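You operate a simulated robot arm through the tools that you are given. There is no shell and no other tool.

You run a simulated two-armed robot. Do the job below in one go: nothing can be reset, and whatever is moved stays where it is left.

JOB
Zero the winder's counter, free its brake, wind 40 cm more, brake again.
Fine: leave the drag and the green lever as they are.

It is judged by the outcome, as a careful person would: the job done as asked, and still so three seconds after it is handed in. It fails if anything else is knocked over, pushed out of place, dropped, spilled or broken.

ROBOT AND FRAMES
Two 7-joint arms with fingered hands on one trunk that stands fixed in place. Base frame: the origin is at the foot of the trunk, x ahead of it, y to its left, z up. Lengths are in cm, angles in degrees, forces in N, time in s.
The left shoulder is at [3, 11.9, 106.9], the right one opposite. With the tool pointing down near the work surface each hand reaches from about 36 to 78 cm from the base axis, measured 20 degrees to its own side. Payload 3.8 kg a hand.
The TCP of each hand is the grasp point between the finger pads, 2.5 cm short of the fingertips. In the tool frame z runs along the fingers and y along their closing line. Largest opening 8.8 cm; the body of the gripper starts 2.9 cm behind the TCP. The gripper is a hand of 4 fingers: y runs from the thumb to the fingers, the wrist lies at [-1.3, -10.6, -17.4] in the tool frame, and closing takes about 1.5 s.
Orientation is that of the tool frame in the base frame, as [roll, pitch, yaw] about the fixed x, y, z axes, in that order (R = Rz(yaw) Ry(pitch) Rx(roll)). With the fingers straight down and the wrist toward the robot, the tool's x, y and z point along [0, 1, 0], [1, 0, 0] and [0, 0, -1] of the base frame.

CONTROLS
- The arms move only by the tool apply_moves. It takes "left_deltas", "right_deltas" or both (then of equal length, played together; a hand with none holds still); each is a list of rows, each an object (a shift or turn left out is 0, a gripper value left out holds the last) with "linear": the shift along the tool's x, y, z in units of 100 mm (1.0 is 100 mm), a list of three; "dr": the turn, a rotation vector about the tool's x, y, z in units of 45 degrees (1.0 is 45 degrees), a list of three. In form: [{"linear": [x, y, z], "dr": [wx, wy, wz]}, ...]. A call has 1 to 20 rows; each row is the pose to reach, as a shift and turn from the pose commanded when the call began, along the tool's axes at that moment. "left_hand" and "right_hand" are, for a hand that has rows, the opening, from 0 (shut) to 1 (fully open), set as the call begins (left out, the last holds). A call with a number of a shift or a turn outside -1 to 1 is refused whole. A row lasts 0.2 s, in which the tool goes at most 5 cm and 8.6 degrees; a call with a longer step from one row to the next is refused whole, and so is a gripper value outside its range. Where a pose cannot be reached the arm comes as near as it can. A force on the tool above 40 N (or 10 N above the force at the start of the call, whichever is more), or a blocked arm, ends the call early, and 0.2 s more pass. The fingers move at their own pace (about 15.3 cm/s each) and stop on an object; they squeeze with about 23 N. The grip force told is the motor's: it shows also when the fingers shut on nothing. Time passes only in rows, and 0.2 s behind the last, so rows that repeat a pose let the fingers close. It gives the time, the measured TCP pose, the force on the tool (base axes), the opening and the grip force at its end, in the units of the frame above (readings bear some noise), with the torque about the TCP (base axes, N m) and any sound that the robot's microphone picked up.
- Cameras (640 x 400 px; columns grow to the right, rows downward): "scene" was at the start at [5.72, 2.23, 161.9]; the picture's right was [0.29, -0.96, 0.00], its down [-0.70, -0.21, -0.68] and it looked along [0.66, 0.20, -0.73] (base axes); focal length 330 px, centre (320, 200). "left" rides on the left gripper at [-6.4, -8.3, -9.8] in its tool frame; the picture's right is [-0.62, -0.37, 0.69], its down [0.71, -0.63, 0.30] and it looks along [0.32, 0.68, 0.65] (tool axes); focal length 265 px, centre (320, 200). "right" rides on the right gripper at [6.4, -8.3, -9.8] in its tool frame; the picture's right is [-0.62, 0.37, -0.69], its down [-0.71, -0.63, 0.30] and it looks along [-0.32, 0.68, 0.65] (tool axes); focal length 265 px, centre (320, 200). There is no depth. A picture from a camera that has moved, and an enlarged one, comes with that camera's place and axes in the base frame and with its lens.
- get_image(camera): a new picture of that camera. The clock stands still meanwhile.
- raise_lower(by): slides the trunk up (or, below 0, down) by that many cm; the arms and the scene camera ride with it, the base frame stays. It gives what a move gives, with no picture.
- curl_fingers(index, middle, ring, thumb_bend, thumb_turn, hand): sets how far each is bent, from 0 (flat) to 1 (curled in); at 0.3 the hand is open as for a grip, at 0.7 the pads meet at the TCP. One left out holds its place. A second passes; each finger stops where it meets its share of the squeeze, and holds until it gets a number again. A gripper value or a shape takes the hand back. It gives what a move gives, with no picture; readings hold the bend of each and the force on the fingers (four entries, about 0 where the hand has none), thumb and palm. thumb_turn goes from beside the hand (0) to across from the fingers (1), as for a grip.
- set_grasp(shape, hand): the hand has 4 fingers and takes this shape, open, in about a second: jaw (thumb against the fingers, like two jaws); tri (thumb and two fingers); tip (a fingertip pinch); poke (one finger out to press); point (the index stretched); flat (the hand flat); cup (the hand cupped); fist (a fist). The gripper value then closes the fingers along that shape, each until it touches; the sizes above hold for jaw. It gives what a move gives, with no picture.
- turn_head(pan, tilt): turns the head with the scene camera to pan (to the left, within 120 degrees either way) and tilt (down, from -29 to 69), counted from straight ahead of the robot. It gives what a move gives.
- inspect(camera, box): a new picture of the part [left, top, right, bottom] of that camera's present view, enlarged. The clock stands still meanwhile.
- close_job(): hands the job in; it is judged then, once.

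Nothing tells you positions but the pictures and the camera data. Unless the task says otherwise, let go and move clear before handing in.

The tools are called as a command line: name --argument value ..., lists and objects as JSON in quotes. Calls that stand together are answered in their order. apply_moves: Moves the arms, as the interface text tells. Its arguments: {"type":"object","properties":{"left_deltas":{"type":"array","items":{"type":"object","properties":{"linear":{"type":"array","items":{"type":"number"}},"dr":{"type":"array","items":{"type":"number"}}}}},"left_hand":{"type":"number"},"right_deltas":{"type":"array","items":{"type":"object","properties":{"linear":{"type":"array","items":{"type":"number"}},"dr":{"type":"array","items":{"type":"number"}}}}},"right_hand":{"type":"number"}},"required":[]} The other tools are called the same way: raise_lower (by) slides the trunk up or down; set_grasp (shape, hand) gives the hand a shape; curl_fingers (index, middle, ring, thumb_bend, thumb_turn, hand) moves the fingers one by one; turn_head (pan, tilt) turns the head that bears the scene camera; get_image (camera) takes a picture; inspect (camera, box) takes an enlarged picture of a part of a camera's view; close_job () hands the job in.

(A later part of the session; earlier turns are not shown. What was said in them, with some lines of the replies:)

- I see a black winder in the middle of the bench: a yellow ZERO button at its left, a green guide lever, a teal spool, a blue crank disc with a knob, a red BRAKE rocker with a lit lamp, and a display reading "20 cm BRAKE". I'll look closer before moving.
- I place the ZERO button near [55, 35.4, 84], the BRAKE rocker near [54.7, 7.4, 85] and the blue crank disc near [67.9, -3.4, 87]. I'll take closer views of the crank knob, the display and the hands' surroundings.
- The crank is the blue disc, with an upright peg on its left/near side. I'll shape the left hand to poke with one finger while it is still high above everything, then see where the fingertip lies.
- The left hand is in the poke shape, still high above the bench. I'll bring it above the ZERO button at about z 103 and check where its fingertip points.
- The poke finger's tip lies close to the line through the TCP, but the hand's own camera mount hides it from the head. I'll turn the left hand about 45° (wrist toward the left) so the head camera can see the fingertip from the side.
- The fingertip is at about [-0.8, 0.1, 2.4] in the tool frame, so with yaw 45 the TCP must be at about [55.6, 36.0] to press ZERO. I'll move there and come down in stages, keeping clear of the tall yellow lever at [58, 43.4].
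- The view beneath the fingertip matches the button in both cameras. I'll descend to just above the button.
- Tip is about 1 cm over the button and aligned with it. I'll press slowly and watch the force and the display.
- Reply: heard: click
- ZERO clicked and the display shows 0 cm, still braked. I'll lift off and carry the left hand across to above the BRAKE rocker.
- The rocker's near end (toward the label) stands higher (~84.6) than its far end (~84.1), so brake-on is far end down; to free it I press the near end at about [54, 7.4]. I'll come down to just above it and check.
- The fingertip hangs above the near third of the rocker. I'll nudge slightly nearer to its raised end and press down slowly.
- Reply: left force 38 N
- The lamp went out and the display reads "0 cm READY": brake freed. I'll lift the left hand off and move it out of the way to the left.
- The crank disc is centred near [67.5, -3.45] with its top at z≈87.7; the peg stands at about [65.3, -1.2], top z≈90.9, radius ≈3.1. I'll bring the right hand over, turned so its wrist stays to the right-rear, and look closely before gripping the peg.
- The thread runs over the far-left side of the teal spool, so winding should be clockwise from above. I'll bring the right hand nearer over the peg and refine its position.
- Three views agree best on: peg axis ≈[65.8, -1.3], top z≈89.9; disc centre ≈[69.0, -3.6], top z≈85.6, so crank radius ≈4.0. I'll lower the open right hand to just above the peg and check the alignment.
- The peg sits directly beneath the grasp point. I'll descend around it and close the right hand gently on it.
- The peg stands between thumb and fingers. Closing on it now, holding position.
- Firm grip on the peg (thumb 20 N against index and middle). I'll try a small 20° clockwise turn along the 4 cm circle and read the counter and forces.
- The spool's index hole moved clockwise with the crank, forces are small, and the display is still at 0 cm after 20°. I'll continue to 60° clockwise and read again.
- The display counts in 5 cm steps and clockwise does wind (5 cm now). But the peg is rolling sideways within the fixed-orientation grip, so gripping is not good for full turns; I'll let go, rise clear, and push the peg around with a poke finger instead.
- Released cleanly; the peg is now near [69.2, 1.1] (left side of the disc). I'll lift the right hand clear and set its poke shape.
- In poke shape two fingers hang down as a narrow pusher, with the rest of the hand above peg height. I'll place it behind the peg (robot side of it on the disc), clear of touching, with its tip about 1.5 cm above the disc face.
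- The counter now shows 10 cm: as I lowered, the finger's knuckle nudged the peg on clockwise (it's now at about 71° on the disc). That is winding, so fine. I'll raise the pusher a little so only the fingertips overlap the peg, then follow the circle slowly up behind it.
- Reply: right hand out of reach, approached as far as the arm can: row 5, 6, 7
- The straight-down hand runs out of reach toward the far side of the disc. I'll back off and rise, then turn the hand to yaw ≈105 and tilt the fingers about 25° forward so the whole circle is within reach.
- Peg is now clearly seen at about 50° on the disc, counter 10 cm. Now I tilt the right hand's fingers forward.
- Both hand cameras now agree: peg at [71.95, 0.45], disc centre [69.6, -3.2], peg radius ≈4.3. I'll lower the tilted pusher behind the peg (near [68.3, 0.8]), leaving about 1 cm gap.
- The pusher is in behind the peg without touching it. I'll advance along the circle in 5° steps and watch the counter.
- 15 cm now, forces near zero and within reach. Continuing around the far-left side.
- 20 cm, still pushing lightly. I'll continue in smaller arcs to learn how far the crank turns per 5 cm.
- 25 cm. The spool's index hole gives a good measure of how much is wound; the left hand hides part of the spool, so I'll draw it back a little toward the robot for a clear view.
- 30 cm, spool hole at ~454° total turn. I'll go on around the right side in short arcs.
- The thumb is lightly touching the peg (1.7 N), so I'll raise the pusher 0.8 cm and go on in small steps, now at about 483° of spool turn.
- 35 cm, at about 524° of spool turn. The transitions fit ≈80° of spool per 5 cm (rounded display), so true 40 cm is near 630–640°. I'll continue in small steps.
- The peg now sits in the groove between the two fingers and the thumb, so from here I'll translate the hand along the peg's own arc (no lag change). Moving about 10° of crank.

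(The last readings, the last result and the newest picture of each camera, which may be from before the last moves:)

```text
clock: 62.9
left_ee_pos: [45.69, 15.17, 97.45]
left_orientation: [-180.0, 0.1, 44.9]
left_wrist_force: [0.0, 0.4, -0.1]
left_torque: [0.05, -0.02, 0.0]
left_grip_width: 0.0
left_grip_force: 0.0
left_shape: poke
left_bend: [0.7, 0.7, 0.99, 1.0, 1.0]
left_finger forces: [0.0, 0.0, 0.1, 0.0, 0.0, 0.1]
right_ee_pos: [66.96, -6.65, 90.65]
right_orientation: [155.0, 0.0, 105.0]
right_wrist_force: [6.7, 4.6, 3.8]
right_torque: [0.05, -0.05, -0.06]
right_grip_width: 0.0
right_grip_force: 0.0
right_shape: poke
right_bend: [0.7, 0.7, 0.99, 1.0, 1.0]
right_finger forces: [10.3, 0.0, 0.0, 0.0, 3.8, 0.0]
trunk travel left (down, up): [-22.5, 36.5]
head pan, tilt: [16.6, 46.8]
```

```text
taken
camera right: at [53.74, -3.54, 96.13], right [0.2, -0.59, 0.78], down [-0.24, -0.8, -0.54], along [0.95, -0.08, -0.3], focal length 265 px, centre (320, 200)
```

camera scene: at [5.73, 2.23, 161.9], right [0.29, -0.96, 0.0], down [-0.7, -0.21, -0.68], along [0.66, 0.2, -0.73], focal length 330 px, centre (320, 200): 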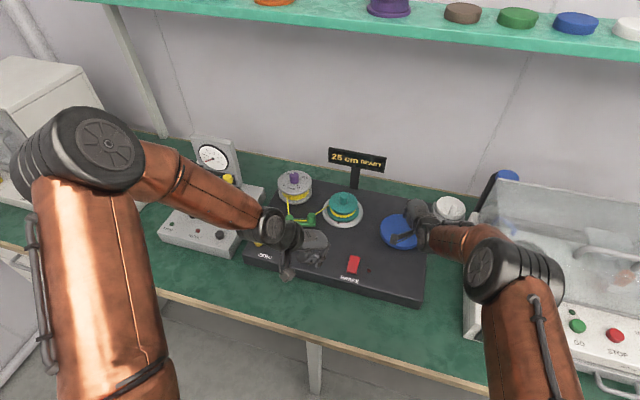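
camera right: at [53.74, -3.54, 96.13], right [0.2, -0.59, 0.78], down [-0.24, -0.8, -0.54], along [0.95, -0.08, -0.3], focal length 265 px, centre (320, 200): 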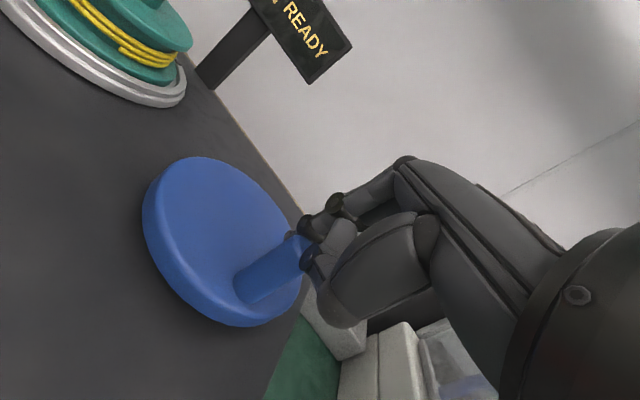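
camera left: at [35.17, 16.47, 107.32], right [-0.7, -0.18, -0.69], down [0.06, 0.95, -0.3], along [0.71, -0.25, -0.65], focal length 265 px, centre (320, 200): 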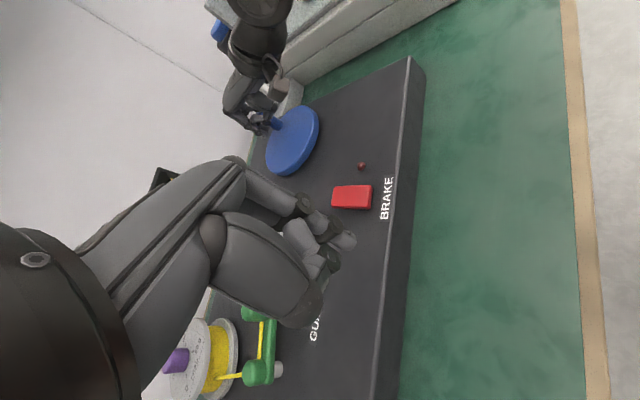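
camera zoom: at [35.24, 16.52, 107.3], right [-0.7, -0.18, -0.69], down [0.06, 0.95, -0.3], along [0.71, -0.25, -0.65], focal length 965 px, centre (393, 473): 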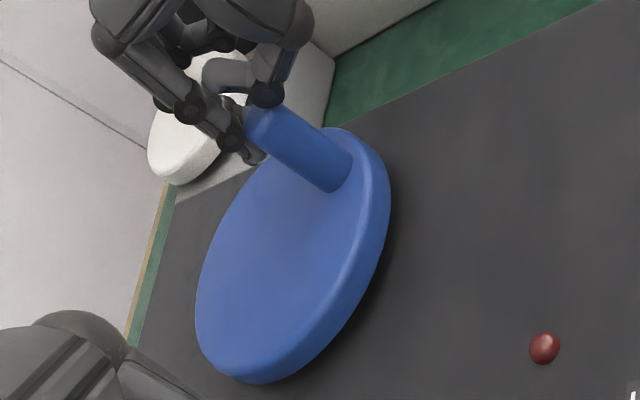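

apply_moves --right_deltas '[{"linear": [0.0162, -0.0023, -0.0011]}, {"linear": [0.0324, -0.0046, -0.0021]}, {"linear": [0.0486, -0.007, -0.0032]}, {"linear": [0.0486, -0.007, -0.0032]}]'

inspect --camera "scene" --box '[310, 145, 450, 255]'

inspect --camera "scene" --box '[310, 185, 380, 235]'

inspect --camera "left" --box '[260, 70, 340, 180]'

inspect --camera "right" --box '[120, 140, 400, 350]'

```text
clock: 63.9
left_ee_pos: [45.69, 15.22, 97.43]
left_orientation: [180.0, 0.0, 45.0]
left_wrist_force: [0.1, 0.2, 0.3]
left_torque: [0.0, 0.01, 0.04]
left_grip_width: 0.0
left_grip_force: 0.0
left_shape: poke
left_bend: [0.7, 0.7, 0.99, 1.0, 1.0]
left_finger forces: [0.0, 0.1, 0.0, 0.0, 0.1, 0.0]
right_ee_pos: [66.7, -6.18, 90.69]
right_orientation: [154.9, 0.0, 104.9]
right_wrist_force: [3.9, -0.3, 7.5]
right_torque: [-0.03, 0.06, -0.12]
right_grip_width: 0.0
right_grip_force: 0.0
right_shape: poke
right_bend: [0.7, 0.7, 0.99, 1.0, 1.0]
right_finger forces: [9.6, 0.0, 0.0, 0.0, 8.6, 0.0]
trunk travel left (down, up): [-22.5, 36.5]
head pan, tilt: [16.6, 46.8]
```

```text
3.64 times, centred on (380, 200) of scene
camera zoom: at [5.71, 2.23, 161.9], right [0.29, -0.96, 0.0], down [-0.7, -0.21, -0.68], along [0.66, 0.2, -0.73], focal length 1201 px, centre (102, 200)
```

zoom: 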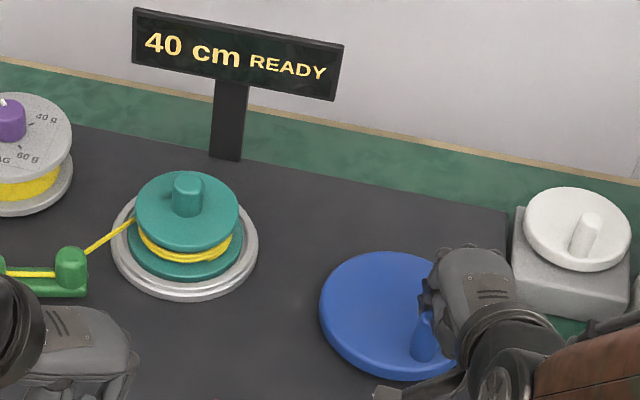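

```text
8.00 times, centred on (345, 210) of scene
camera zoom: at [5.71, 2.23, 161.9], right [0.29, -0.96, 0.0], down [-0.7, -0.21, -0.68], along [0.66, 0.2, -0.73], focal length 2641 px, centre (120, 120)
```

zoom: 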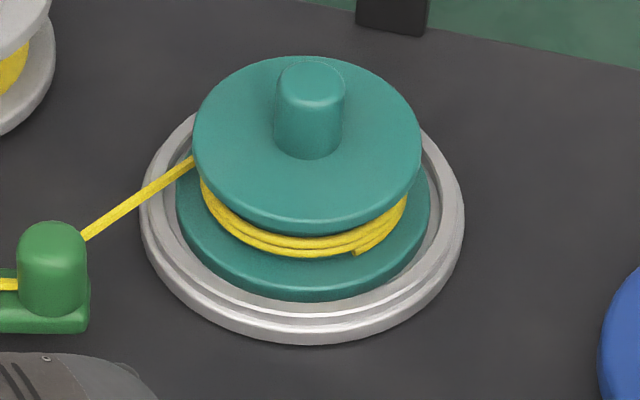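

```text
3.64 times, centred on (300, 125) of left
camera zoom: at [35.18, 16.47, 107.33], right [-0.7, -0.18, -0.69], down [0.06, 0.95, -0.3], along [0.71, -0.25, -0.65], focal length 965 px, centre (393, 473)
```

zoom: 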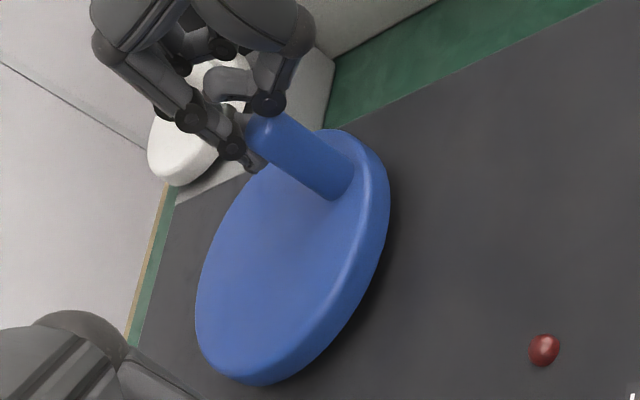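

```text
1.90 times, centred on (260, 245) of right
camera zoom: at [53.49, -3.14, 96.11], right [0.2, -0.59, 0.78], down [-0.24, -0.8, -0.54], along [0.95, -0.08, -0.3], focal length 506 px, centre (434, 114)
```

zoom: 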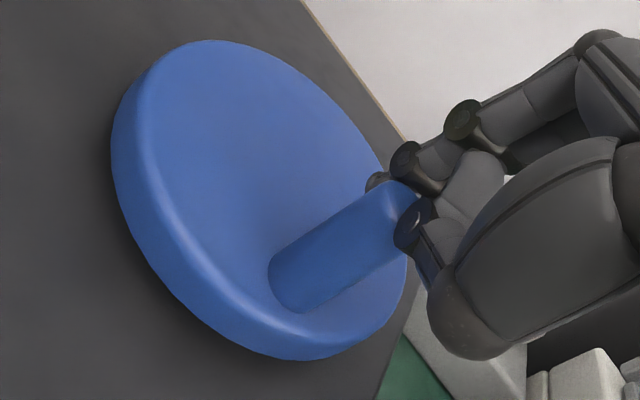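

The counter shows 40 cm. By the spool hole it has only just rolled over, so the true length is likely a little under 40; I'll ease the crank on about 10° more, in two gentle nudges, watching the hole.

apply_moves --right_deltas '[{"linear": [0.013, -0.0046, -0.0022]}, {"linear": [0.0262, -0.0093, -0.0043]}, {"linear": [0.0393, -0.0139, -0.0065]}, {"linear": [0.0393, -0.0139, -0.0065]}]'

inspect --camera "scene" --box '[310, 145, 450, 255]'

inspect --camera "scene" --box '[310, 185, 380, 235]'

inspect --camera "left" --box '[260, 70, 340, 180]'

```text
clock: 64.9
left_ee_pos: [45.57, 15.19, 97.5]
left_orientation: [179.9, 0.1, 45.0]
left_wrist_force: [-0.5, 0.2, 0.6]
left_torque: [-0.02, 0.0, -0.01]
left_grip_width: 0.0
left_grip_force: 0.0
left_shape: poke
left_bend: [0.7, 0.7, 0.99, 1.0, 1.0]
left_finger forces: [0.1, 0.0, 0.0, 0.0, 0.0, 0.0]
right_ee_pos: [66.48, -5.76, 90.62]
right_orientation: [155.0, 0.0, 104.9]
right_wrist_force: [7.0, 2.2, 0.7]
right_torque: [0.03, -0.03, -0.04]
right_grip_width: 0.02
right_grip_force: 0.0
right_shape: poke
right_bend: [0.7, 0.7, 0.99, 1.0, 1.0]
right_finger forces: [7.6, 0.0, 0.0, 0.1, 0.8, 0.0]
trunk travel left (down, up): [-22.5, 36.5]
head pan, tilt: [16.6, 46.8]
```

```text
3.64 times, centred on (380, 200) of scene
camera zoom: at [5.84, 2.28, 161.89], right [0.29, -0.96, 0.0], down [-0.7, -0.21, -0.68], along [0.66, 0.2, -0.73], focal length 1201 px, centre (102, 200)
```

zoom: 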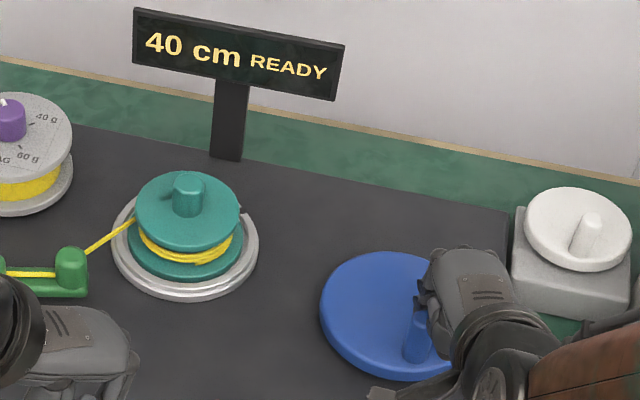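

```text
8.00 times, centred on (345, 210) of scene
camera zoom: at [5.84, 2.28, 161.89], right [0.29, -0.96, 0.0], down [-0.7, -0.21, -0.68], along [0.66, 0.2, -0.73], focal length 2641 px, centre (120, 120)
```

zoom: 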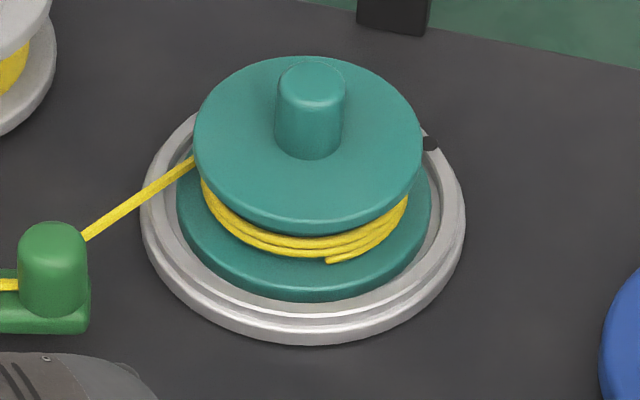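

```text
3.64 times, centred on (300, 125) of left
camera zoom: at [35.26, 16.51, 107.29], right [-0.7, -0.18, -0.69], down [0.06, 0.95, -0.3], along [0.71, -0.25, -0.65], focal length 965 px, centre (393, 473)
```

zoom: 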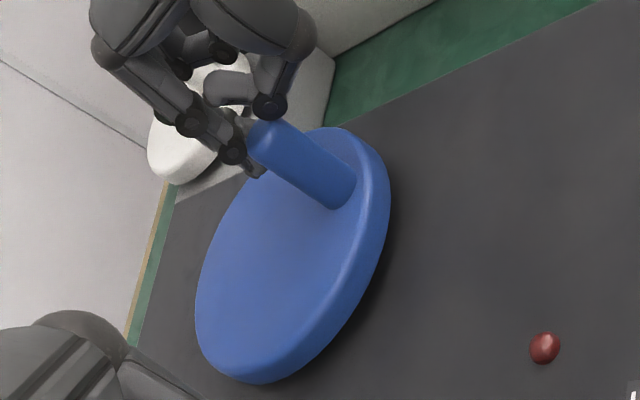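

The hole now reads ≈618°, about 39 cm by my calibration. One last tiny nudge, then I'll brake with the left hand while the right hand stays put on the peg.

apply_moves --right_deltas '[{"linear": [0.0105, -0.0022, -0.001]}, {"linear": [0.0209, -0.0043, -0.002]}, {"linear": [0.0209, -0.0043, -0.002]}]'

inspect --camera "scene" --box '[310, 185, 380, 235]'

get_image --camera "scene"

get_image --camera "left"

```text
clock: 65.7
left_ee_pos: [45.67, 15.19, 97.51]
left_orientation: [180.0, 0.1, 45.0]
left_wrist_force: [0.8, 0.0, -0.3]
left_torque: [0.01, -0.02, 0.0]
left_grip_width: 0.0
left_grip_force: 0.0
left_shape: poke
left_bend: [0.7, 0.7, 0.99, 1.0, 1.0]
left_finger forces: [0.0, 0.0, 0.0, 0.1, 0.0, 0.0]
right_ee_pos: [66.38, -5.72, 90.68]
right_orientation: [155.0, 0.0, 105.0]
right_wrist_force: [5.6, 1.4, 1.0]
right_torque: [0.0, -0.02, -0.03]
right_grip_width: 0.01
right_grip_force: 0.0
right_shape: poke
right_bend: [0.7, 0.7, 0.99, 1.0, 1.0]
right_finger forces: [6.9, 0.0, 0.0, 0.0, 0.4, 0.0]
trunk travel left (down, up): [-22.5, 36.5]
head pan, tilt: [16.6, 46.8]
```

```text
8.00 times, centred on (345, 210) of scene
camera zoom: at [5.83, 2.25, 161.89], right [0.29, -0.96, 0.0], down [-0.7, -0.21, -0.68], along [0.66, 0.2, -0.73], focal length 2641 px, centre (120, 120)
```

zoom: 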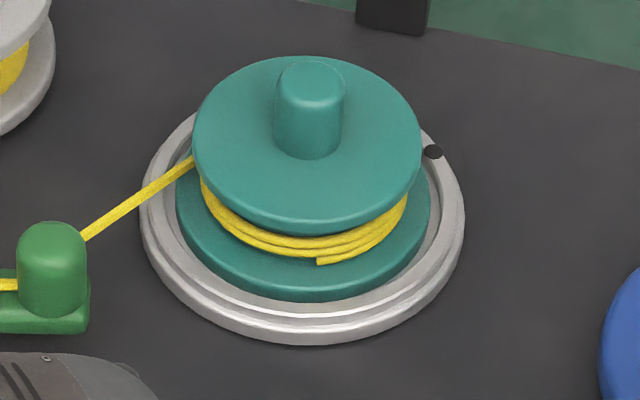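

```text
taken
camera scene: at [5.83, 2.25, 161.89], right [0.29, -0.96, 0.0], down [-0.7, -0.21, -0.68], along [0.66, 0.2, -0.73], focal length 330 px, centre (320, 200)
```

scene: 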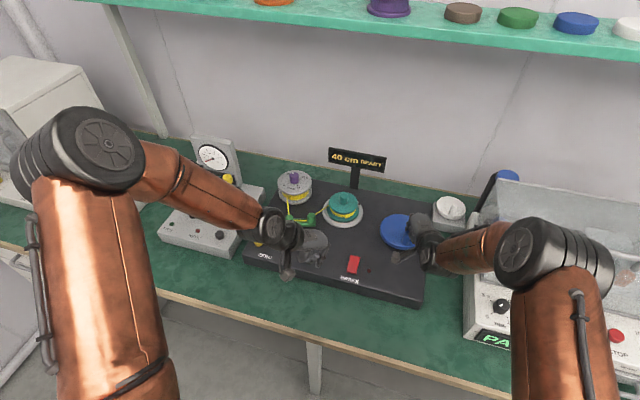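

```text
taken
camera left: at [35.26, 16.48, 107.3], right [-0.7, -0.18, -0.69], down [0.06, 0.95, -0.3], along [0.71, -0.25, -0.65], focal length 265 px, centre (320, 200)
```

left: 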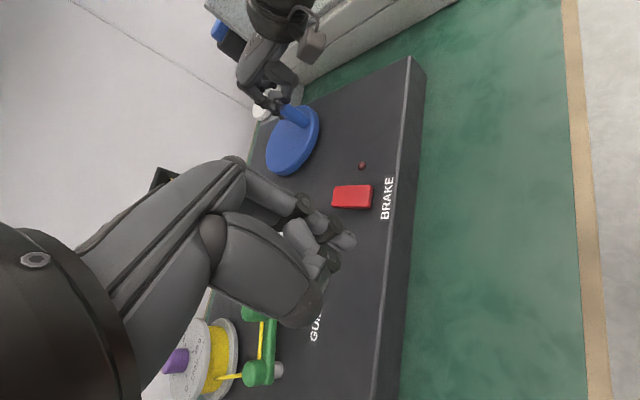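

Spool at ≈623° (about 39–40 cm), display 40. Now the left hand goes to above the far end of the BRAKE rocker while the right hand holds still.

apply_moves --left_deltas '[{"linear": [0.05, 0.2, 0]}, {"linear": [0.1, 0.45, 0]}, {"linear": [0.16, 0.7, 0]}, {"linear": [0.2, 0.88, 0]}, {"linear": [0.212, 0.919, 0]}, {"linear": [0.212, 0.919, 0]}]'

get_image --camera "left"

get_image --camera "scene"

```text
clock: 67.1
left_ee_pos: [53.76, 10.04, 97.63]
left_orientation: [179.9, 0.1, 45.0]
left_wrist_force: [0.1, -0.1, 0.1]
left_torque: [0.01, -0.01, 0.03]
left_grip_width: 0.01
left_grip_force: 0.1
left_shape: poke
left_bend: [0.7, 0.7, 0.99, 1.0, 1.0]
left_finger forces: [0.1, 0.0, 0.0, 0.0, 0.1, 0.1]
right_ee_pos: [66.42, -5.64, 90.72]
right_orientation: [155.0, 0.1, 105.0]
right_wrist_force: [6.0, 2.1, -0.1]
right_torque: [-0.02, -0.02, -0.06]
right_grip_width: 0.01
right_grip_force: 0.0
right_shape: poke
right_bend: [0.7, 0.7, 0.99, 1.0, 1.0]
right_finger forces: [6.5, 0.0, 0.1, 0.0, 0.0, 0.0]
trunk travel left (down, up): [-22.5, 36.5]
head pan, tilt: [16.6, 46.8]
```

```text
taken
camera left: at [43.32, 11.33, 107.32], right [-0.7, -0.18, -0.69], down [0.06, 0.95, -0.3], along [0.71, -0.25, -0.65], focal length 265 px, centre (320, 200)
```

left: 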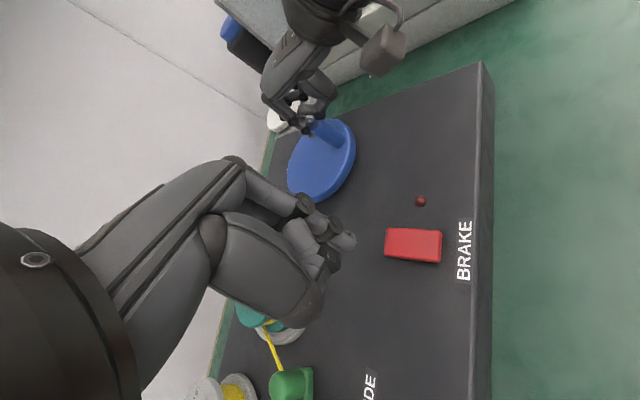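

```text
taken
camera scene: at [5.83, 2.25, 161.89], right [0.29, -0.96, 0.0], down [-0.7, -0.21, -0.68], along [0.66, 0.2, -0.73], focal length 330 px, centre (320, 200)
```

scene: 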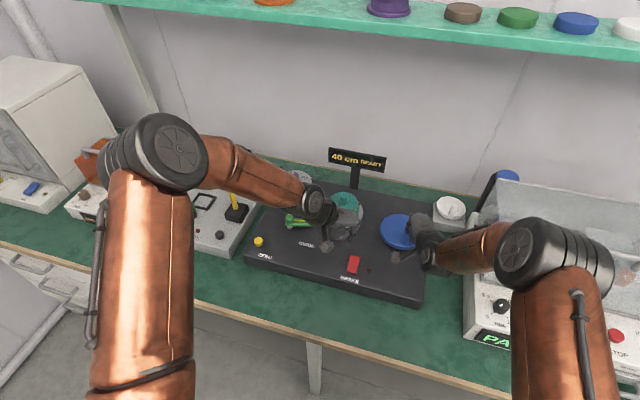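

apply_moves --left_deltas '[{"linear": [0.06, 0.2, 0.05]}, {"linear": [0.112, 0.392, 0.2]}, {"linear": [0.112, 0.392, 0.4]}, {"linear": [0.112, 0.392, 0.6]}, {"linear": [0.112, 0.392, 0.8]}, {"linear": [0.112, 0.392, 0.87]}, {"linear": [0.112, 0.392, 0.87]}]'

inspect --camera "left" --box '[280, 170, 460, 300]'

inspect --camera "scene" --box '[310, 210, 420, 295]'

```text
clock: 68.7
left_ee_pos: [57.25, 8.05, 88.77]
left_orientation: [179.9, 0.0, 45.0]
left_wrist_force: [0.4, 1.0, -0.2]
left_torque: [0.0, 0.0, -0.03]
left_grip_width: 0.01
left_grip_force: 0.2
left_shape: poke
left_bend: [0.7, 0.7, 0.99, 1.0, 1.0]
left_finger forces: [0.1, 0.1, 0.0, 0.0, 0.0, 0.0]
right_ee_pos: [66.44, -5.73, 90.62]
right_orientation: [155.1, 0.0, 105.0]
right_wrist_force: [5.4, 1.7, -0.1]
right_torque: [0.0, -0.05, 0.01]
right_grip_width: 0.02
right_grip_force: 0.1
right_shape: poke
right_bend: [0.7, 0.7, 0.99, 1.0, 1.0]
right_finger forces: [6.5, 0.1, 0.0, 0.0, 0.0, 0.1]
trunk travel left (down, up): [-22.5, 36.5]
head pan, tilt: [16.6, 46.8]
```

```text
3.08 times, centred on (370, 235) of left
camera zoom: at [46.82, 9.24, 98.53], right [-0.7, -0.18, -0.69], down [0.06, 0.95, -0.3], along [0.71, -0.25, -0.65], focal length 817 px, centre (166, 92)
```

zoom: 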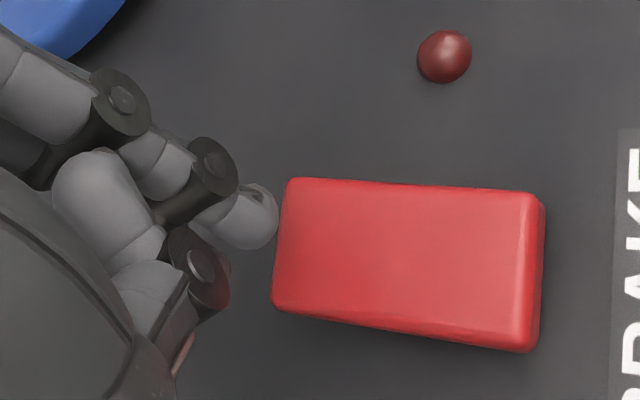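

```text
4.71 times, centred on (365, 252) of scene
camera zoom: at [5.83, 2.26, 161.89], right [0.29, -0.96, 0.0], down [-0.7, -0.21, -0.68], along [0.66, 0.2, -0.73], focal length 1554 px, centre (108, -47)
```

zoom: 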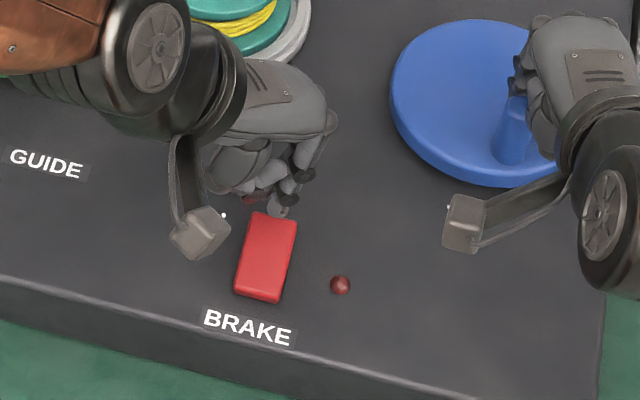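

The fingertip is over the raised far end of the rocker. I'll press it down slowly while the right hand keeps holding the crank.

apply_moves --left_deltas '[{"linear": [0, 0, 0.05]}, {"linear": [0, 0, 0.1]}, {"linear": [0, 0, 0.13]}, {"linear": [0, 0, 0.155]}, {"linear": [0, 0, 0.175]}, {"linear": [0, 0, 0.185]}]'

inspect --camera "scene" --box '[310, 140, 440, 295]'

inspect --camera "left" --box '[280, 170, 460, 300]'

```text
clock: 70.1
left_ee_pos: [57.54, 8.22, 86.99]
left_orientation: [180.0, -0.1, 45.1]
left_wrist_force: [10.6, 1.0, 3.8]
left_torque: [-0.07, -0.23, -0.02]
left_grip_width: 0.01
left_grip_force: 0.1
left_shape: poke
left_bend: [0.7, 0.7, 0.99, 1.0, 1.0]
left_finger forces: [8.2, 7.7, 0.0, 0.1, 0.0, 0.0]
right_ee_pos: [66.43, -5.61, 90.54]
right_orientation: [155.0, 0.0, 104.9]
right_wrist_force: [3.2, 1.5, 0.9]
right_torque: [0.0, 0.0, -0.02]
right_grip_width: 0.0
right_grip_force: 0.0
right_shape: poke
right_bend: [0.7, 0.7, 0.99, 1.0, 1.0]
right_finger forces: [4.8, 0.0, 0.1, 0.0, 1.0, 0.0]
trunk travel left (down, up): [-22.5, 36.5]
head pan, tilt: [16.6, 46.8]
```

```text
2.58 times, centred on (375, 218) of scene
camera zoom: at [5.89, 2.25, 161.9], right [0.29, -0.96, 0.0], down [-0.7, -0.21, -0.68], along [0.66, 0.2, -0.73], focal length 852 px, centre (178, 155)
```

zoom: 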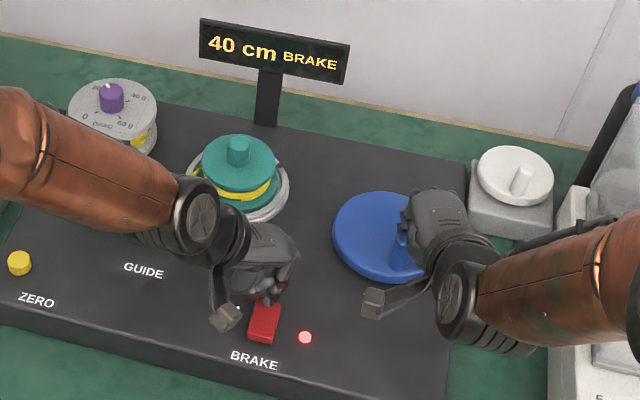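

```text
3.08 times, centred on (370, 235) of left
camera zoom: at [47.02, 9.45, 96.77], right [-0.7, -0.18, -0.69], down [0.06, 0.95, -0.3], along [0.71, -0.25, -0.65], focal length 817 px, centre (166, 92)
```

zoom: 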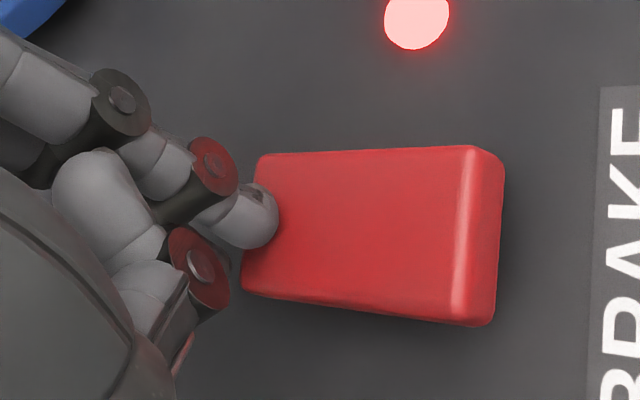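

"40 cm BRAKE" with the lamp lit: the brake is on. I'll lift the left hand straight off first.

apply_moves --left_deltas '[{"linear": [0.01, 0.01, -0.05]}, {"linear": [0.015, 0.015, -0.2]}, {"linear": [0.015, 0.015, -0.4]}, {"linear": [0.015, 0.015, -0.6]}, {"linear": [0.015, 0.015, -0.8]}, {"linear": [0.015, 0.015, -1.0]}, {"linear": [0.015, -0.2, -1.0]}, {"linear": [0.015, -0.4, -1.0]}, {"linear": [0.015, -0.4, -1.0]}]'

inspect --camera "scene" --box '[310, 140, 440, 295]'

get_image --camera "right"

```text
clock: 72.1
left_ee_pos: [54.79, 11.04, 96.94]
left_orientation: [-180.0, 0.0, 45.0]
left_wrist_force: [-0.6, -0.7, 0.1]
left_torque: [-0.02, 0.03, 0.01]
left_grip_width: 0.0
left_grip_force: 0.1
left_shape: poke
left_bend: [0.7, 0.7, 0.99, 1.0, 1.0]
left_finger forces: [0.1, 0.0, 0.0, 0.1, 0.0, 0.0]
right_ee_pos: [66.37, -5.77, 90.68]
right_orientation: [155.0, 0.0, 104.9]
right_wrist_force: [5.0, 2.7, -0.7]
right_torque: [0.03, -0.07, -0.08]
right_grip_width: 0.01
right_grip_force: 0.2
right_shape: poke
right_bend: [0.7, 0.7, 0.99, 1.0, 1.0]
right_finger forces: [6.3, 0.0, 0.0, 0.0, 0.0, 0.0]
trunk travel left (down, up): [-22.5, 36.5]
head pan, tilt: [16.6, 46.8]
```

```text
2.58 times, centred on (375, 218) of scene
camera zoom: at [5.83, 2.25, 161.89], right [0.29, -0.96, 0.0], down [-0.7, -0.21, -0.68], along [0.66, 0.2, -0.73], focal length 852 px, centre (178, 155)
```

zoom: 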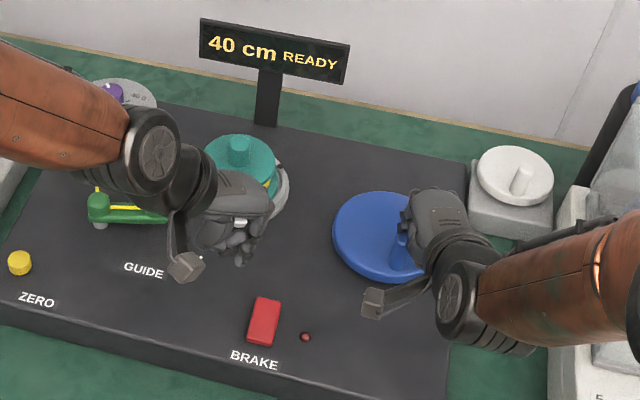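

```text
taken
camera right: at [53.25, -2.6, 96.16], right [0.2, -0.59, 0.78], down [-0.24, -0.8, -0.54], along [0.95, -0.08, -0.3], focal length 265 px, centre (320, 200)
```

right: 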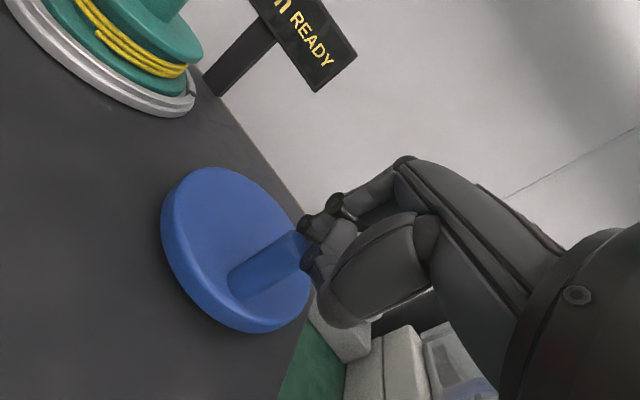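

On lifting, the rocker sprang back to READY: I'd pressed too near its edge and too lightly to latch it. The crank hasn't moved. I'll press again a little further in from the end and more firmly.

apply_moves --left_deltas '[{"linear": [-0.03, 0.2, 0.05]}, {"linear": [-0.057, 0.361, 0.2]}, {"linear": [-0.057, 0.361, 0.4]}, {"linear": [-0.057, 0.361, 0.6]}, {"linear": [-0.057, 0.361, 0.75]}, {"linear": [-0.057, 0.361, 0.82]}, {"linear": [-0.057, 0.361, 0.82]}]'

inspect --camera "left" --box '[280, 170, 460, 300]'

inspect --camera "scene" --box '[310, 210, 420, 295]'

```text
clock: 73.7
left_ee_pos: [56.77, 8.16, 88.62]
left_orientation: [-179.9, 0.0, 45.0]
left_wrist_force: [0.5, 0.1, 0.2]
left_torque: [0.0, 0.02, 0.03]
left_grip_width: 0.0
left_grip_force: 0.2
left_shape: poke
left_bend: [0.7, 0.7, 0.99, 1.0, 1.0]
left_finger forces: [0.1, 0.0, 0.1, 0.0, 0.0, 0.1]
right_ee_pos: [66.39, -5.69, 90.67]
right_orientation: [155.0, -0.1, 105.0]
right_wrist_force: [5.2, 1.5, -0.5]
right_torque: [0.04, -0.11, -0.03]
right_grip_width: 0.0
right_grip_force: 0.1
right_shape: poke
right_bend: [0.7, 0.7, 0.99, 1.0, 1.0]
right_finger forces: [6.1, 0.0, 0.1, 0.0, 0.0, 0.1]
trunk travel left (down, up): [-22.5, 36.5]
head pan, tilt: [16.6, 46.8]
```

```text
3.08 times, centred on (370, 235) of left
camera zoom: at [46.35, 9.42, 98.51], right [-0.7, -0.18, -0.69], down [0.06, 0.95, -0.3], along [0.71, -0.25, -0.65], focal length 817 px, centre (166, 92)
```

zoom: 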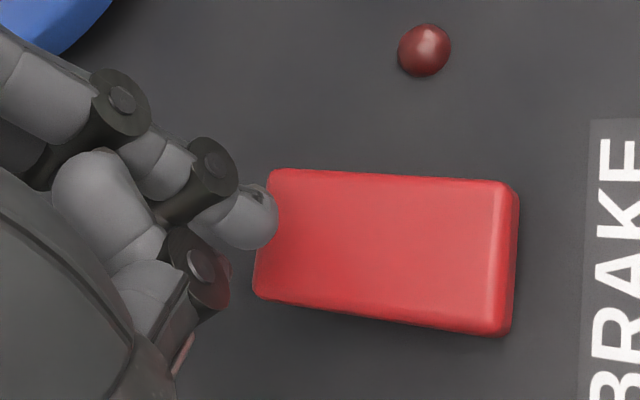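

```text
4.71 times, centred on (365, 252) of scene
camera zoom: at [5.83, 2.26, 161.89], right [0.29, -0.96, 0.0], down [-0.7, -0.21, -0.68], along [0.66, 0.2, -0.73], focal length 1554 px, centre (108, -47)
```

zoom: 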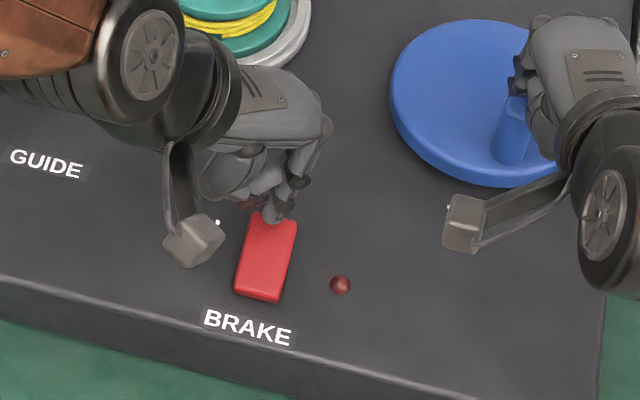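

apply_moves --left_deltas '[{"linear": [-0.02, -0.02, 0.04]}, {"linear": [-0.02, -0.02, 0.09]}, {"linear": [-0.02, -0.02, 0.13]}, {"linear": [-0.02, -0.02, 0.155]}, {"linear": [-0.02, -0.02, 0.18]}, {"linear": [-0.02, -0.02, 0.2]}, {"linear": [-0.02, -0.02, 0.215]}]'

inspect --camera "scene" --box '[310, 140, 440, 295]'

inspect --camera "left" --box '[280, 170, 460, 300]'

```text
clock: 75.3
left_ee_pos: [56.69, 8.05, 86.97]
left_orientation: [179.5, -0.1, 45.0]
left_wrist_force: [0.0, -0.6, 31.7]
left_torque: [-0.27, 0.26, -0.01]
left_grip_width: 0.01
left_grip_force: 0.2
left_shape: poke
left_bend: [0.7, 0.7, 0.99, 1.0, 1.0]
left_finger forces: [31.3, 0.0, 0.0, 0.0, 0.0, 0.0]
right_ee_pos: [66.28, -5.6, 90.7]
right_orientation: [154.8, 0.0, 105.1]
right_wrist_force: [13.1, 3.4, -4.7]
right_torque: [0.0, -0.15, -0.11]
right_grip_width: 0.01
right_grip_force: 0.0
right_shape: poke
right_bend: [0.7, 0.7, 0.99, 1.0, 1.0]
right_finger forces: [13.1, 0.0, 0.1, 0.0, 0.0, 0.0]
trunk travel left (down, up): [-22.5, 36.5]
head pan, tilt: [16.6, 46.8]
```

```text
2.58 times, centred on (375, 218) of scene
camera zoom: at [5.66, 2.23, 161.93], right [0.29, -0.96, 0.0], down [-0.7, -0.21, -0.68], along [0.66, 0.2, -0.73], focal length 852 px, centre (178, 155)
```

zoom: 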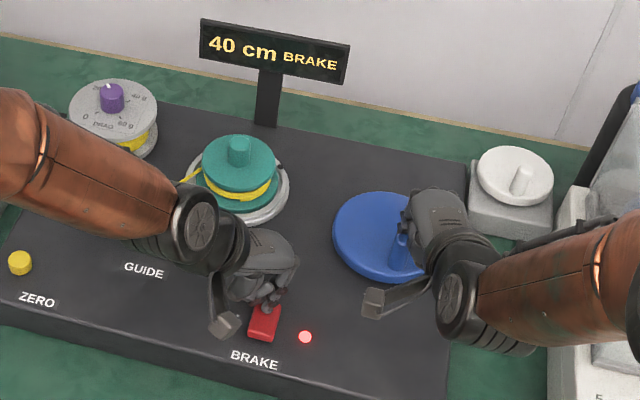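

```text
3.08 times, centred on (370, 235) of left
camera zoom: at [46.17, 9.33, 96.69], right [-0.69, -0.18, -0.7], down [0.06, 0.95, -0.31], along [0.72, -0.25, -0.65], focal length 817 px, centre (166, 92)
```

zoom: 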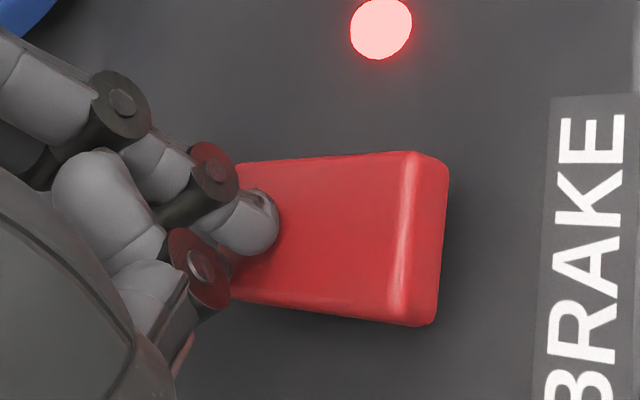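

Pressed firmly (32 N) and the brake lamp is lit. I'll lift the left hand straight up and check that it stays latched.

apply_moves --left_deltas '[{"linear": [0, 0, -0.04]}, {"linear": [0, 0, -0.1]}, {"linear": [0, 0, -0.2]}, {"linear": [0, 0, -0.4]}, {"linear": [0, 0, -0.6]}, {"linear": [0, 0, -0.6]}]'

inspect --camera "scene" --box '[310, 140, 440, 295]'

inspect --camera "left" --box '[280, 170, 460, 300]'

```text
clock: 76.7
left_ee_pos: [56.47, 8.11, 92.46]
left_orientation: [-179.9, 0.1, 45.0]
left_wrist_force: [0.0, 0.8, -0.9]
left_torque: [0.02, -0.01, -0.01]
left_grip_width: 0.0
left_grip_force: 0.0
left_shape: poke
left_bend: [0.7, 0.7, 0.99, 1.0, 1.0]
left_finger forces: [0.0, 0.1, 0.0, 0.0, 0.0, 0.0]
right_ee_pos: [66.38, -5.63, 90.6]
right_orientation: [154.9, 0.0, 105.0]
right_wrist_force: [6.4, 2.8, 0.4]
right_torque: [0.01, -0.07, -0.09]
right_grip_width: 0.0
right_grip_force: 0.0
right_shape: poke
right_bend: [0.7, 0.7, 0.99, 1.0, 1.0]
right_finger forces: [7.3, 0.1, 0.0, 0.0, 0.0, 0.0]
trunk travel left (down, up): [-22.5, 36.5]
head pan, tilt: [16.6, 46.8]
```

```text
2.58 times, centred on (375, 218) of scene
camera zoom: at [5.83, 2.26, 161.89], right [0.29, -0.96, 0.0], down [-0.7, -0.21, -0.68], along [0.66, 0.2, -0.73], focal length 852 px, centre (178, 155)
```

zoom: 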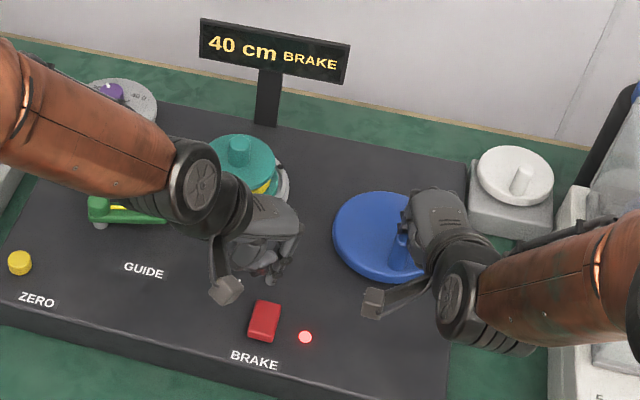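

```text
3.08 times, centred on (370, 235) of left
camera zoom: at [46.07, 9.4, 102.26], right [-0.7, -0.18, -0.69], down [0.06, 0.95, -0.3], along [0.71, -0.25, -0.66], focal length 817 px, centre (166, 92)
```

zoom: 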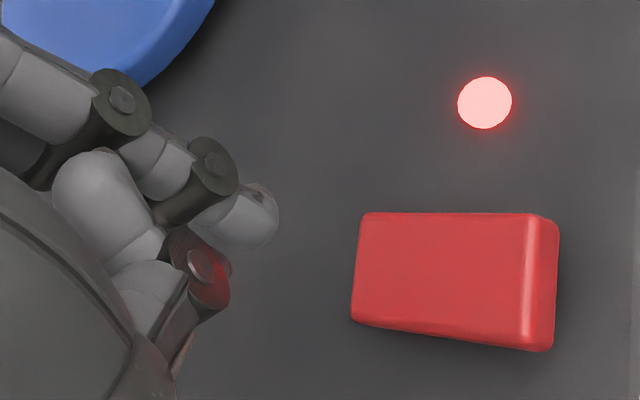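

The brake holds latched: "40 cm BRAKE". Now I'll ease the right hand's pressure off the peg and lift it straight up, while the left hand also rises away.

apply_moves --right_deltas '[{"linear": [0.0013, 0.0078, 0.0037]}, {"linear": [0.0013, 0.03, -0.045]}, {"linear": [0.0013, 0.07, -0.13]}, {"linear": [0.0013, 0.14, -0.28]}, {"linear": [0.0013, 0.23, -0.47]}, {"linear": [0.0013, 0.32, -0.66]}, {"linear": [0.0013, 0.4, -0.83]}, {"linear": [0.0013, 0.4, -0.83]}]' --left_deltas '[{"linear": [0, 0, 0]}, {"linear": [0, 0, -0.1]}, {"linear": [0, 0, -0.2]}, {"linear": [0, 0, -0.3]}, {"linear": [0.05, -0.1, -0.4]}, {"linear": [0.15, -0.25, -0.5]}, {"linear": [0.25, -0.4, -0.6]}, {"linear": [0.25, -0.4, -0.6]}]'

get_image --camera "scene"

inspect --camera "scene" --box '[310, 140, 450, 295]'

get_image --camera "right"

```text
clock: 78.5
left_ee_pos: [55.32, 12.49, 98.39]
left_orientation: [-180.0, 0.1, 45.0]
left_wrist_force: [0.5, -0.7, 0.7]
left_torque: [0.0, 0.01, 0.01]
left_grip_width: 0.02
left_grip_force: 0.0
left_shape: poke
left_bend: [0.7, 0.7, 0.99, 1.0, 1.0]
left_finger forces: [0.1, 0.1, 0.0, 0.1, 0.0, 0.0]
right_ee_pos: [66.46, -5.79, 99.84]
right_orientation: [155.0, 0.0, 104.9]
right_wrist_force: [-0.3, 0.7, 0.6]
right_torque: [0.01, 0.01, 0.0]
right_grip_width: 0.0
right_grip_force: 0.1
right_shape: poke
right_bend: [0.7, 0.7, 0.99, 1.0, 1.0]
right_finger forces: [0.0, 0.1, 0.1, 0.1, 0.0, 0.0]
trunk travel left (down, up): [-22.5, 36.5]
head pan, tilt: [16.6, 46.8]
```

```text
taken
camera scene: at [5.78, 2.19, 161.89], right [0.29, -0.96, 0.0], down [-0.7, -0.21, -0.68], along [0.66, 0.2, -0.73], focal length 330 px, centre (320, 200)
```

scene: 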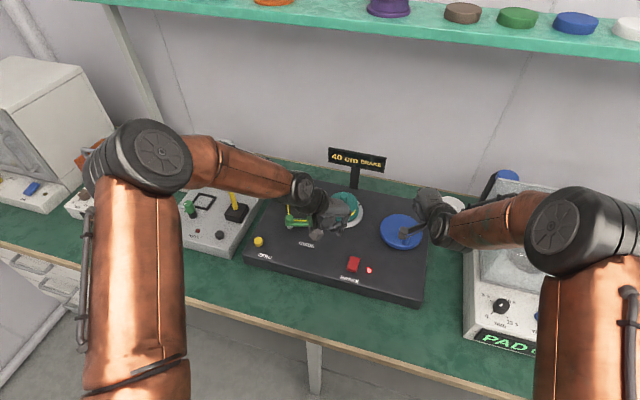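

```text
2.58 times, centred on (380, 218) of scene
camera zoom: at [5.78, 2.19, 161.89], right [0.29, -0.96, 0.0], down [-0.7, -0.21, -0.68], along [0.66, 0.2, -0.73], focal length 852 px, centre (165, 155)
```

zoom: 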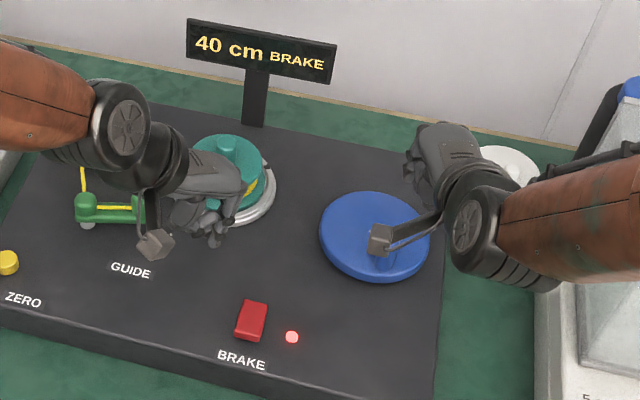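

```text
taken
camera right: at [53.38, -2.72, 105.37], right [0.2, -0.59, 0.78], down [-0.24, -0.8, -0.54], along [0.95, -0.08, -0.3], focal length 265 px, centre (320, 200)
```

right: 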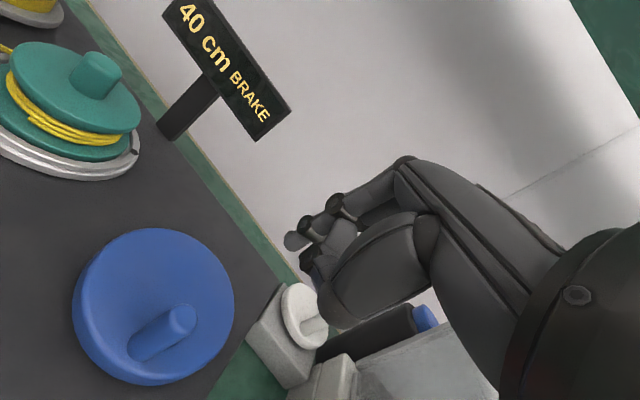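

Both hands are clear and the display still reads 40 cm BRAKE. I'll raise both hands away and check the drag knob, green lever and neighbours.

apply_moves --right_deltas '[{"linear": [0.03, -0.03, -0.2]}, {"linear": [0.06, -0.07, -0.4]}, {"linear": [0.1, -0.1, -0.6]}, {"linear": [0.129, -0.142, -0.838]}, {"linear": [0.129, -0.142, -0.838]}]' --left_deltas '[{"linear": [0, 0, -0.25]}, {"linear": [0, -0.05, -0.5]}, {"linear": [-0.1, -0.2, -0.75]}, {"linear": [-0.3, -0.5, -0.95]}, {"linear": [-0.3, -0.5, -0.95]}]'

get_image --camera "scene"

inspect --camera "scene" --box '[240, 140, 450, 310]'

inspect --camera "scene" --box '[310, 185, 380, 235]'

```text
clock: 79.7
left_ee_pos: [49.74, 14.1, 108.05]
left_orientation: [-180.0, 0.1, 44.9]
left_wrist_force: [0.6, -0.7, 0.5]
left_torque: [0.01, -0.01, -0.03]
left_grip_width: 0.0
left_grip_force: 0.1
left_shape: poke
left_bend: [0.7, 0.7, 0.99, 1.0, 1.0]
left_finger forces: [0.0, 0.1, 0.1, 0.0, 0.0, 0.0]
right_ee_pos: [61.63, -5.9, 106.85]
right_orientation: [155.1, 0.0, 105.0]
right_wrist_force: [0.2, 0.4, -0.4]
right_torque: [-0.01, -0.02, 0.0]
right_grip_width: 0.0
right_grip_force: 0.1
right_shape: poke
right_bend: [0.7, 0.7, 0.99, 1.0, 1.0]
right_finger forces: [0.0, 0.1, 0.0, 0.0, 0.0, 0.0]
trunk travel left (down, up): [-22.5, 36.5]
head pan, tilt: [16.6, 46.8]
```

```text
taken
camera scene: at [5.92, 2.21, 161.88], right [0.29, -0.96, 0.0], down [-0.7, -0.21, -0.68], along [0.66, 0.2, -0.73], focal length 330 px, centre (320, 200)
```

scene: 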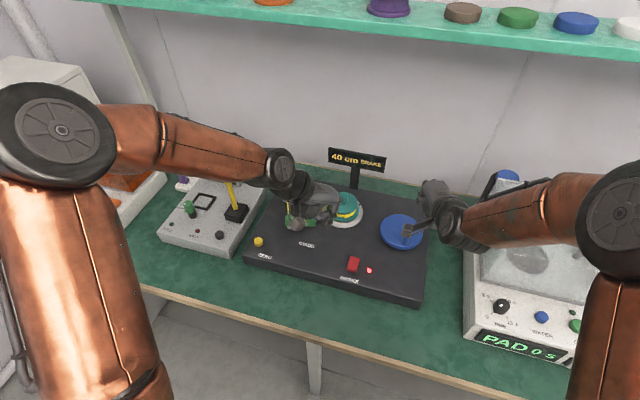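

```text
2.35 times, centred on (345, 225) of scene
camera zoom: at [5.92, 2.21, 161.88], right [0.29, -0.96, 0.0], down [-0.7, -0.21, -0.68], along [0.66, 0.2, -0.73], focal length 777 px, centre (261, 141)
```

zoom: 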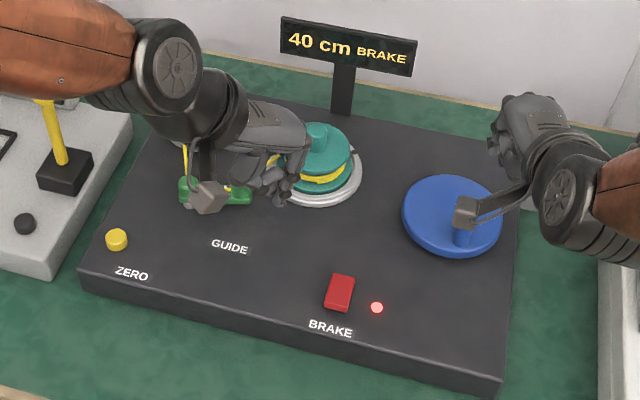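

```text
8.00 times, centred on (345, 210) of scene
camera zoom: at [5.92, 2.21, 161.88], right [0.29, -0.96, 0.0], down [-0.7, -0.21, -0.68], along [0.66, 0.2, -0.73], focal length 2641 px, centre (120, 120)
```

zoom: 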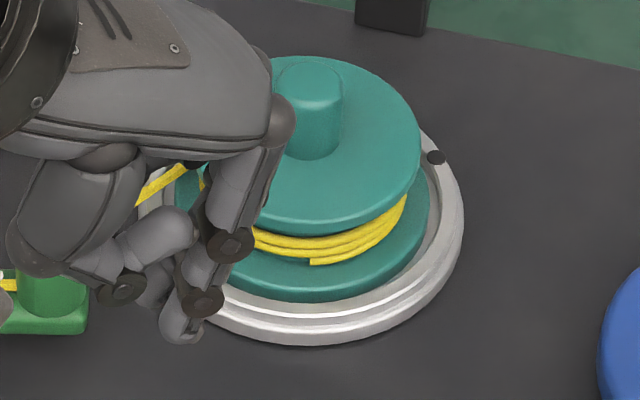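

The spool is held at ≈626° (≈39.5 cm, display 40). A last look from the left camera and with the left hand moved aside to confirm the drag and green lever are untouched.

apply_moves --left_deltas '[{"linear": [0.0, -0.2, -0.1]}, {"linear": [0.0, -0.45, -0.2]}, {"linear": [0.0, -0.7, -0.3]}, {"linear": [0.0, -0.95, -0.3]}, {"linear": [0.0, -0.95, -0.3]}]'

inspect --camera "scene" --box '[240, 140, 450, 310]'

inspect --camera "scene" --box '[260, 160, 380, 240]'

get_image --camera "scene"

```text
clock: 80.9
left_ee_pos: [43.1, 20.88, 111.23]
left_orientation: [-179.9, 0.1, 45.0]
left_wrist_force: [-0.3, 0.5, -0.1]
left_torque: [0.02, 0.0, 0.0]
left_grip_width: 0.0
left_grip_force: 0.1
left_shape: poke
left_bend: [0.7, 0.7, 0.99, 1.0, 1.0]
left_finger forces: [0.0, 0.1, 0.0, 0.0, 0.1, 0.1]
right_ee_pos: [61.54, -5.75, 106.95]
right_orientation: [155.0, 0.0, 105.0]
right_wrist_force: [0.4, 0.0, -0.5]
right_torque: [0.01, 0.01, -0.01]
right_grip_width: 0.0
right_grip_force: 0.1
right_shape: poke
right_bend: [0.7, 0.7, 0.99, 1.0, 1.0]
right_finger forces: [0.0, 0.0, 0.1, 0.0, 0.0, 0.0]
trunk travel left (down, up): [-22.5, 36.5]
head pan, tilt: [16.6, 46.8]
```

```text
2.35 times, centred on (345, 225) of scene
camera zoom: at [5.76, 2.18, 161.89], right [0.29, -0.96, 0.0], down [-0.7, -0.21, -0.68], along [0.66, 0.2, -0.73], focal length 777 px, centre (261, 141)
```

zoom: 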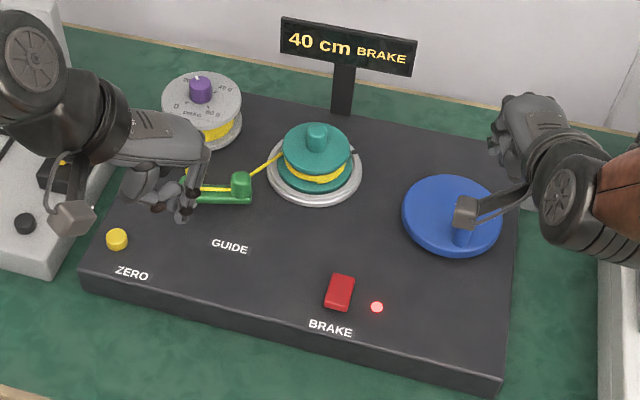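

```text
5.00 times, centred on (320, 200) of scene
camera zoom: at [5.76, 2.18, 161.89], right [0.29, -0.96, 0.0], down [-0.7, -0.21, -0.68], along [0.66, 0.2, -0.73], focal length 1651 px, centre (320, 200)
```

zoom: 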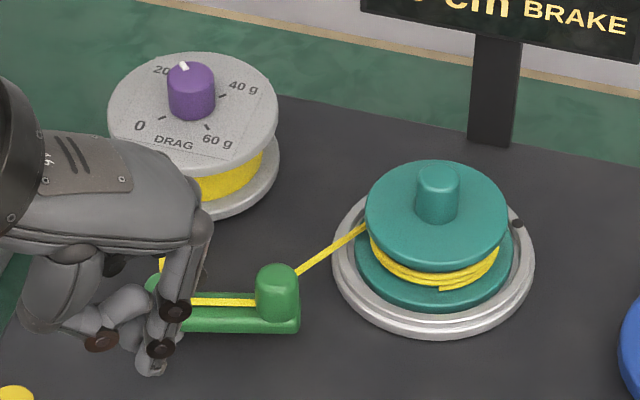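

```text
taken
camera scene: at [5.76, 2.18, 161.89], right [0.29, -0.96, 0.0], down [-0.7, -0.21, -0.68], along [0.66, 0.2, -0.73], focal length 330 px, centre (320, 200)
```

scene: 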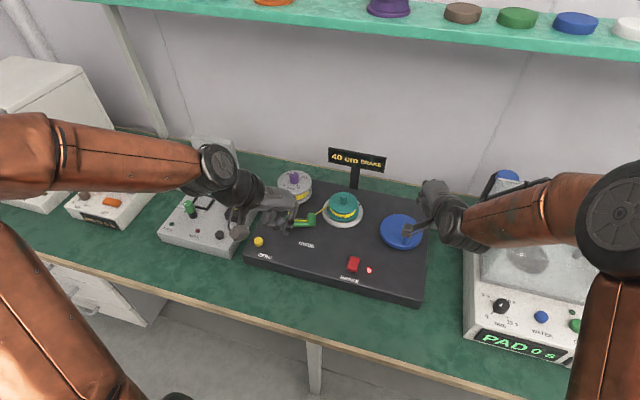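

The display reads "40 cm BRAKE" with the lamp lit. The drag knob still points near 20 g, the green lever and thread are as before, and nothing else has moved. Both hands are clear, so I'm handing the job in.

close_job

```text
The job is handed in.
```

The job is handed in: I zeroed the counter, freed the brake, wound the winder on, and braked again. The display read "40 cm BRAKE" with the brake lamp lit.

- **Length wound:** The display only moves in 5 cm steps. Judging by the turn of the hole on the spool, the real length is probably about 39.5 cm. If the counter drops the remainder instead of rounding, it would be nearer 42 cm.
- **Brake:** My first press didn't latch, and the rocker sprang back to READY when I lifted off. I pressed it again more firmly and it held. The right hand was still holding the crank, and I saw no movement in between.
- **Left alone:** The drag knob still points near 20 g, and the green lever was not touched. In the last pictures nothing else on the bench had moved, and both hands were clear.
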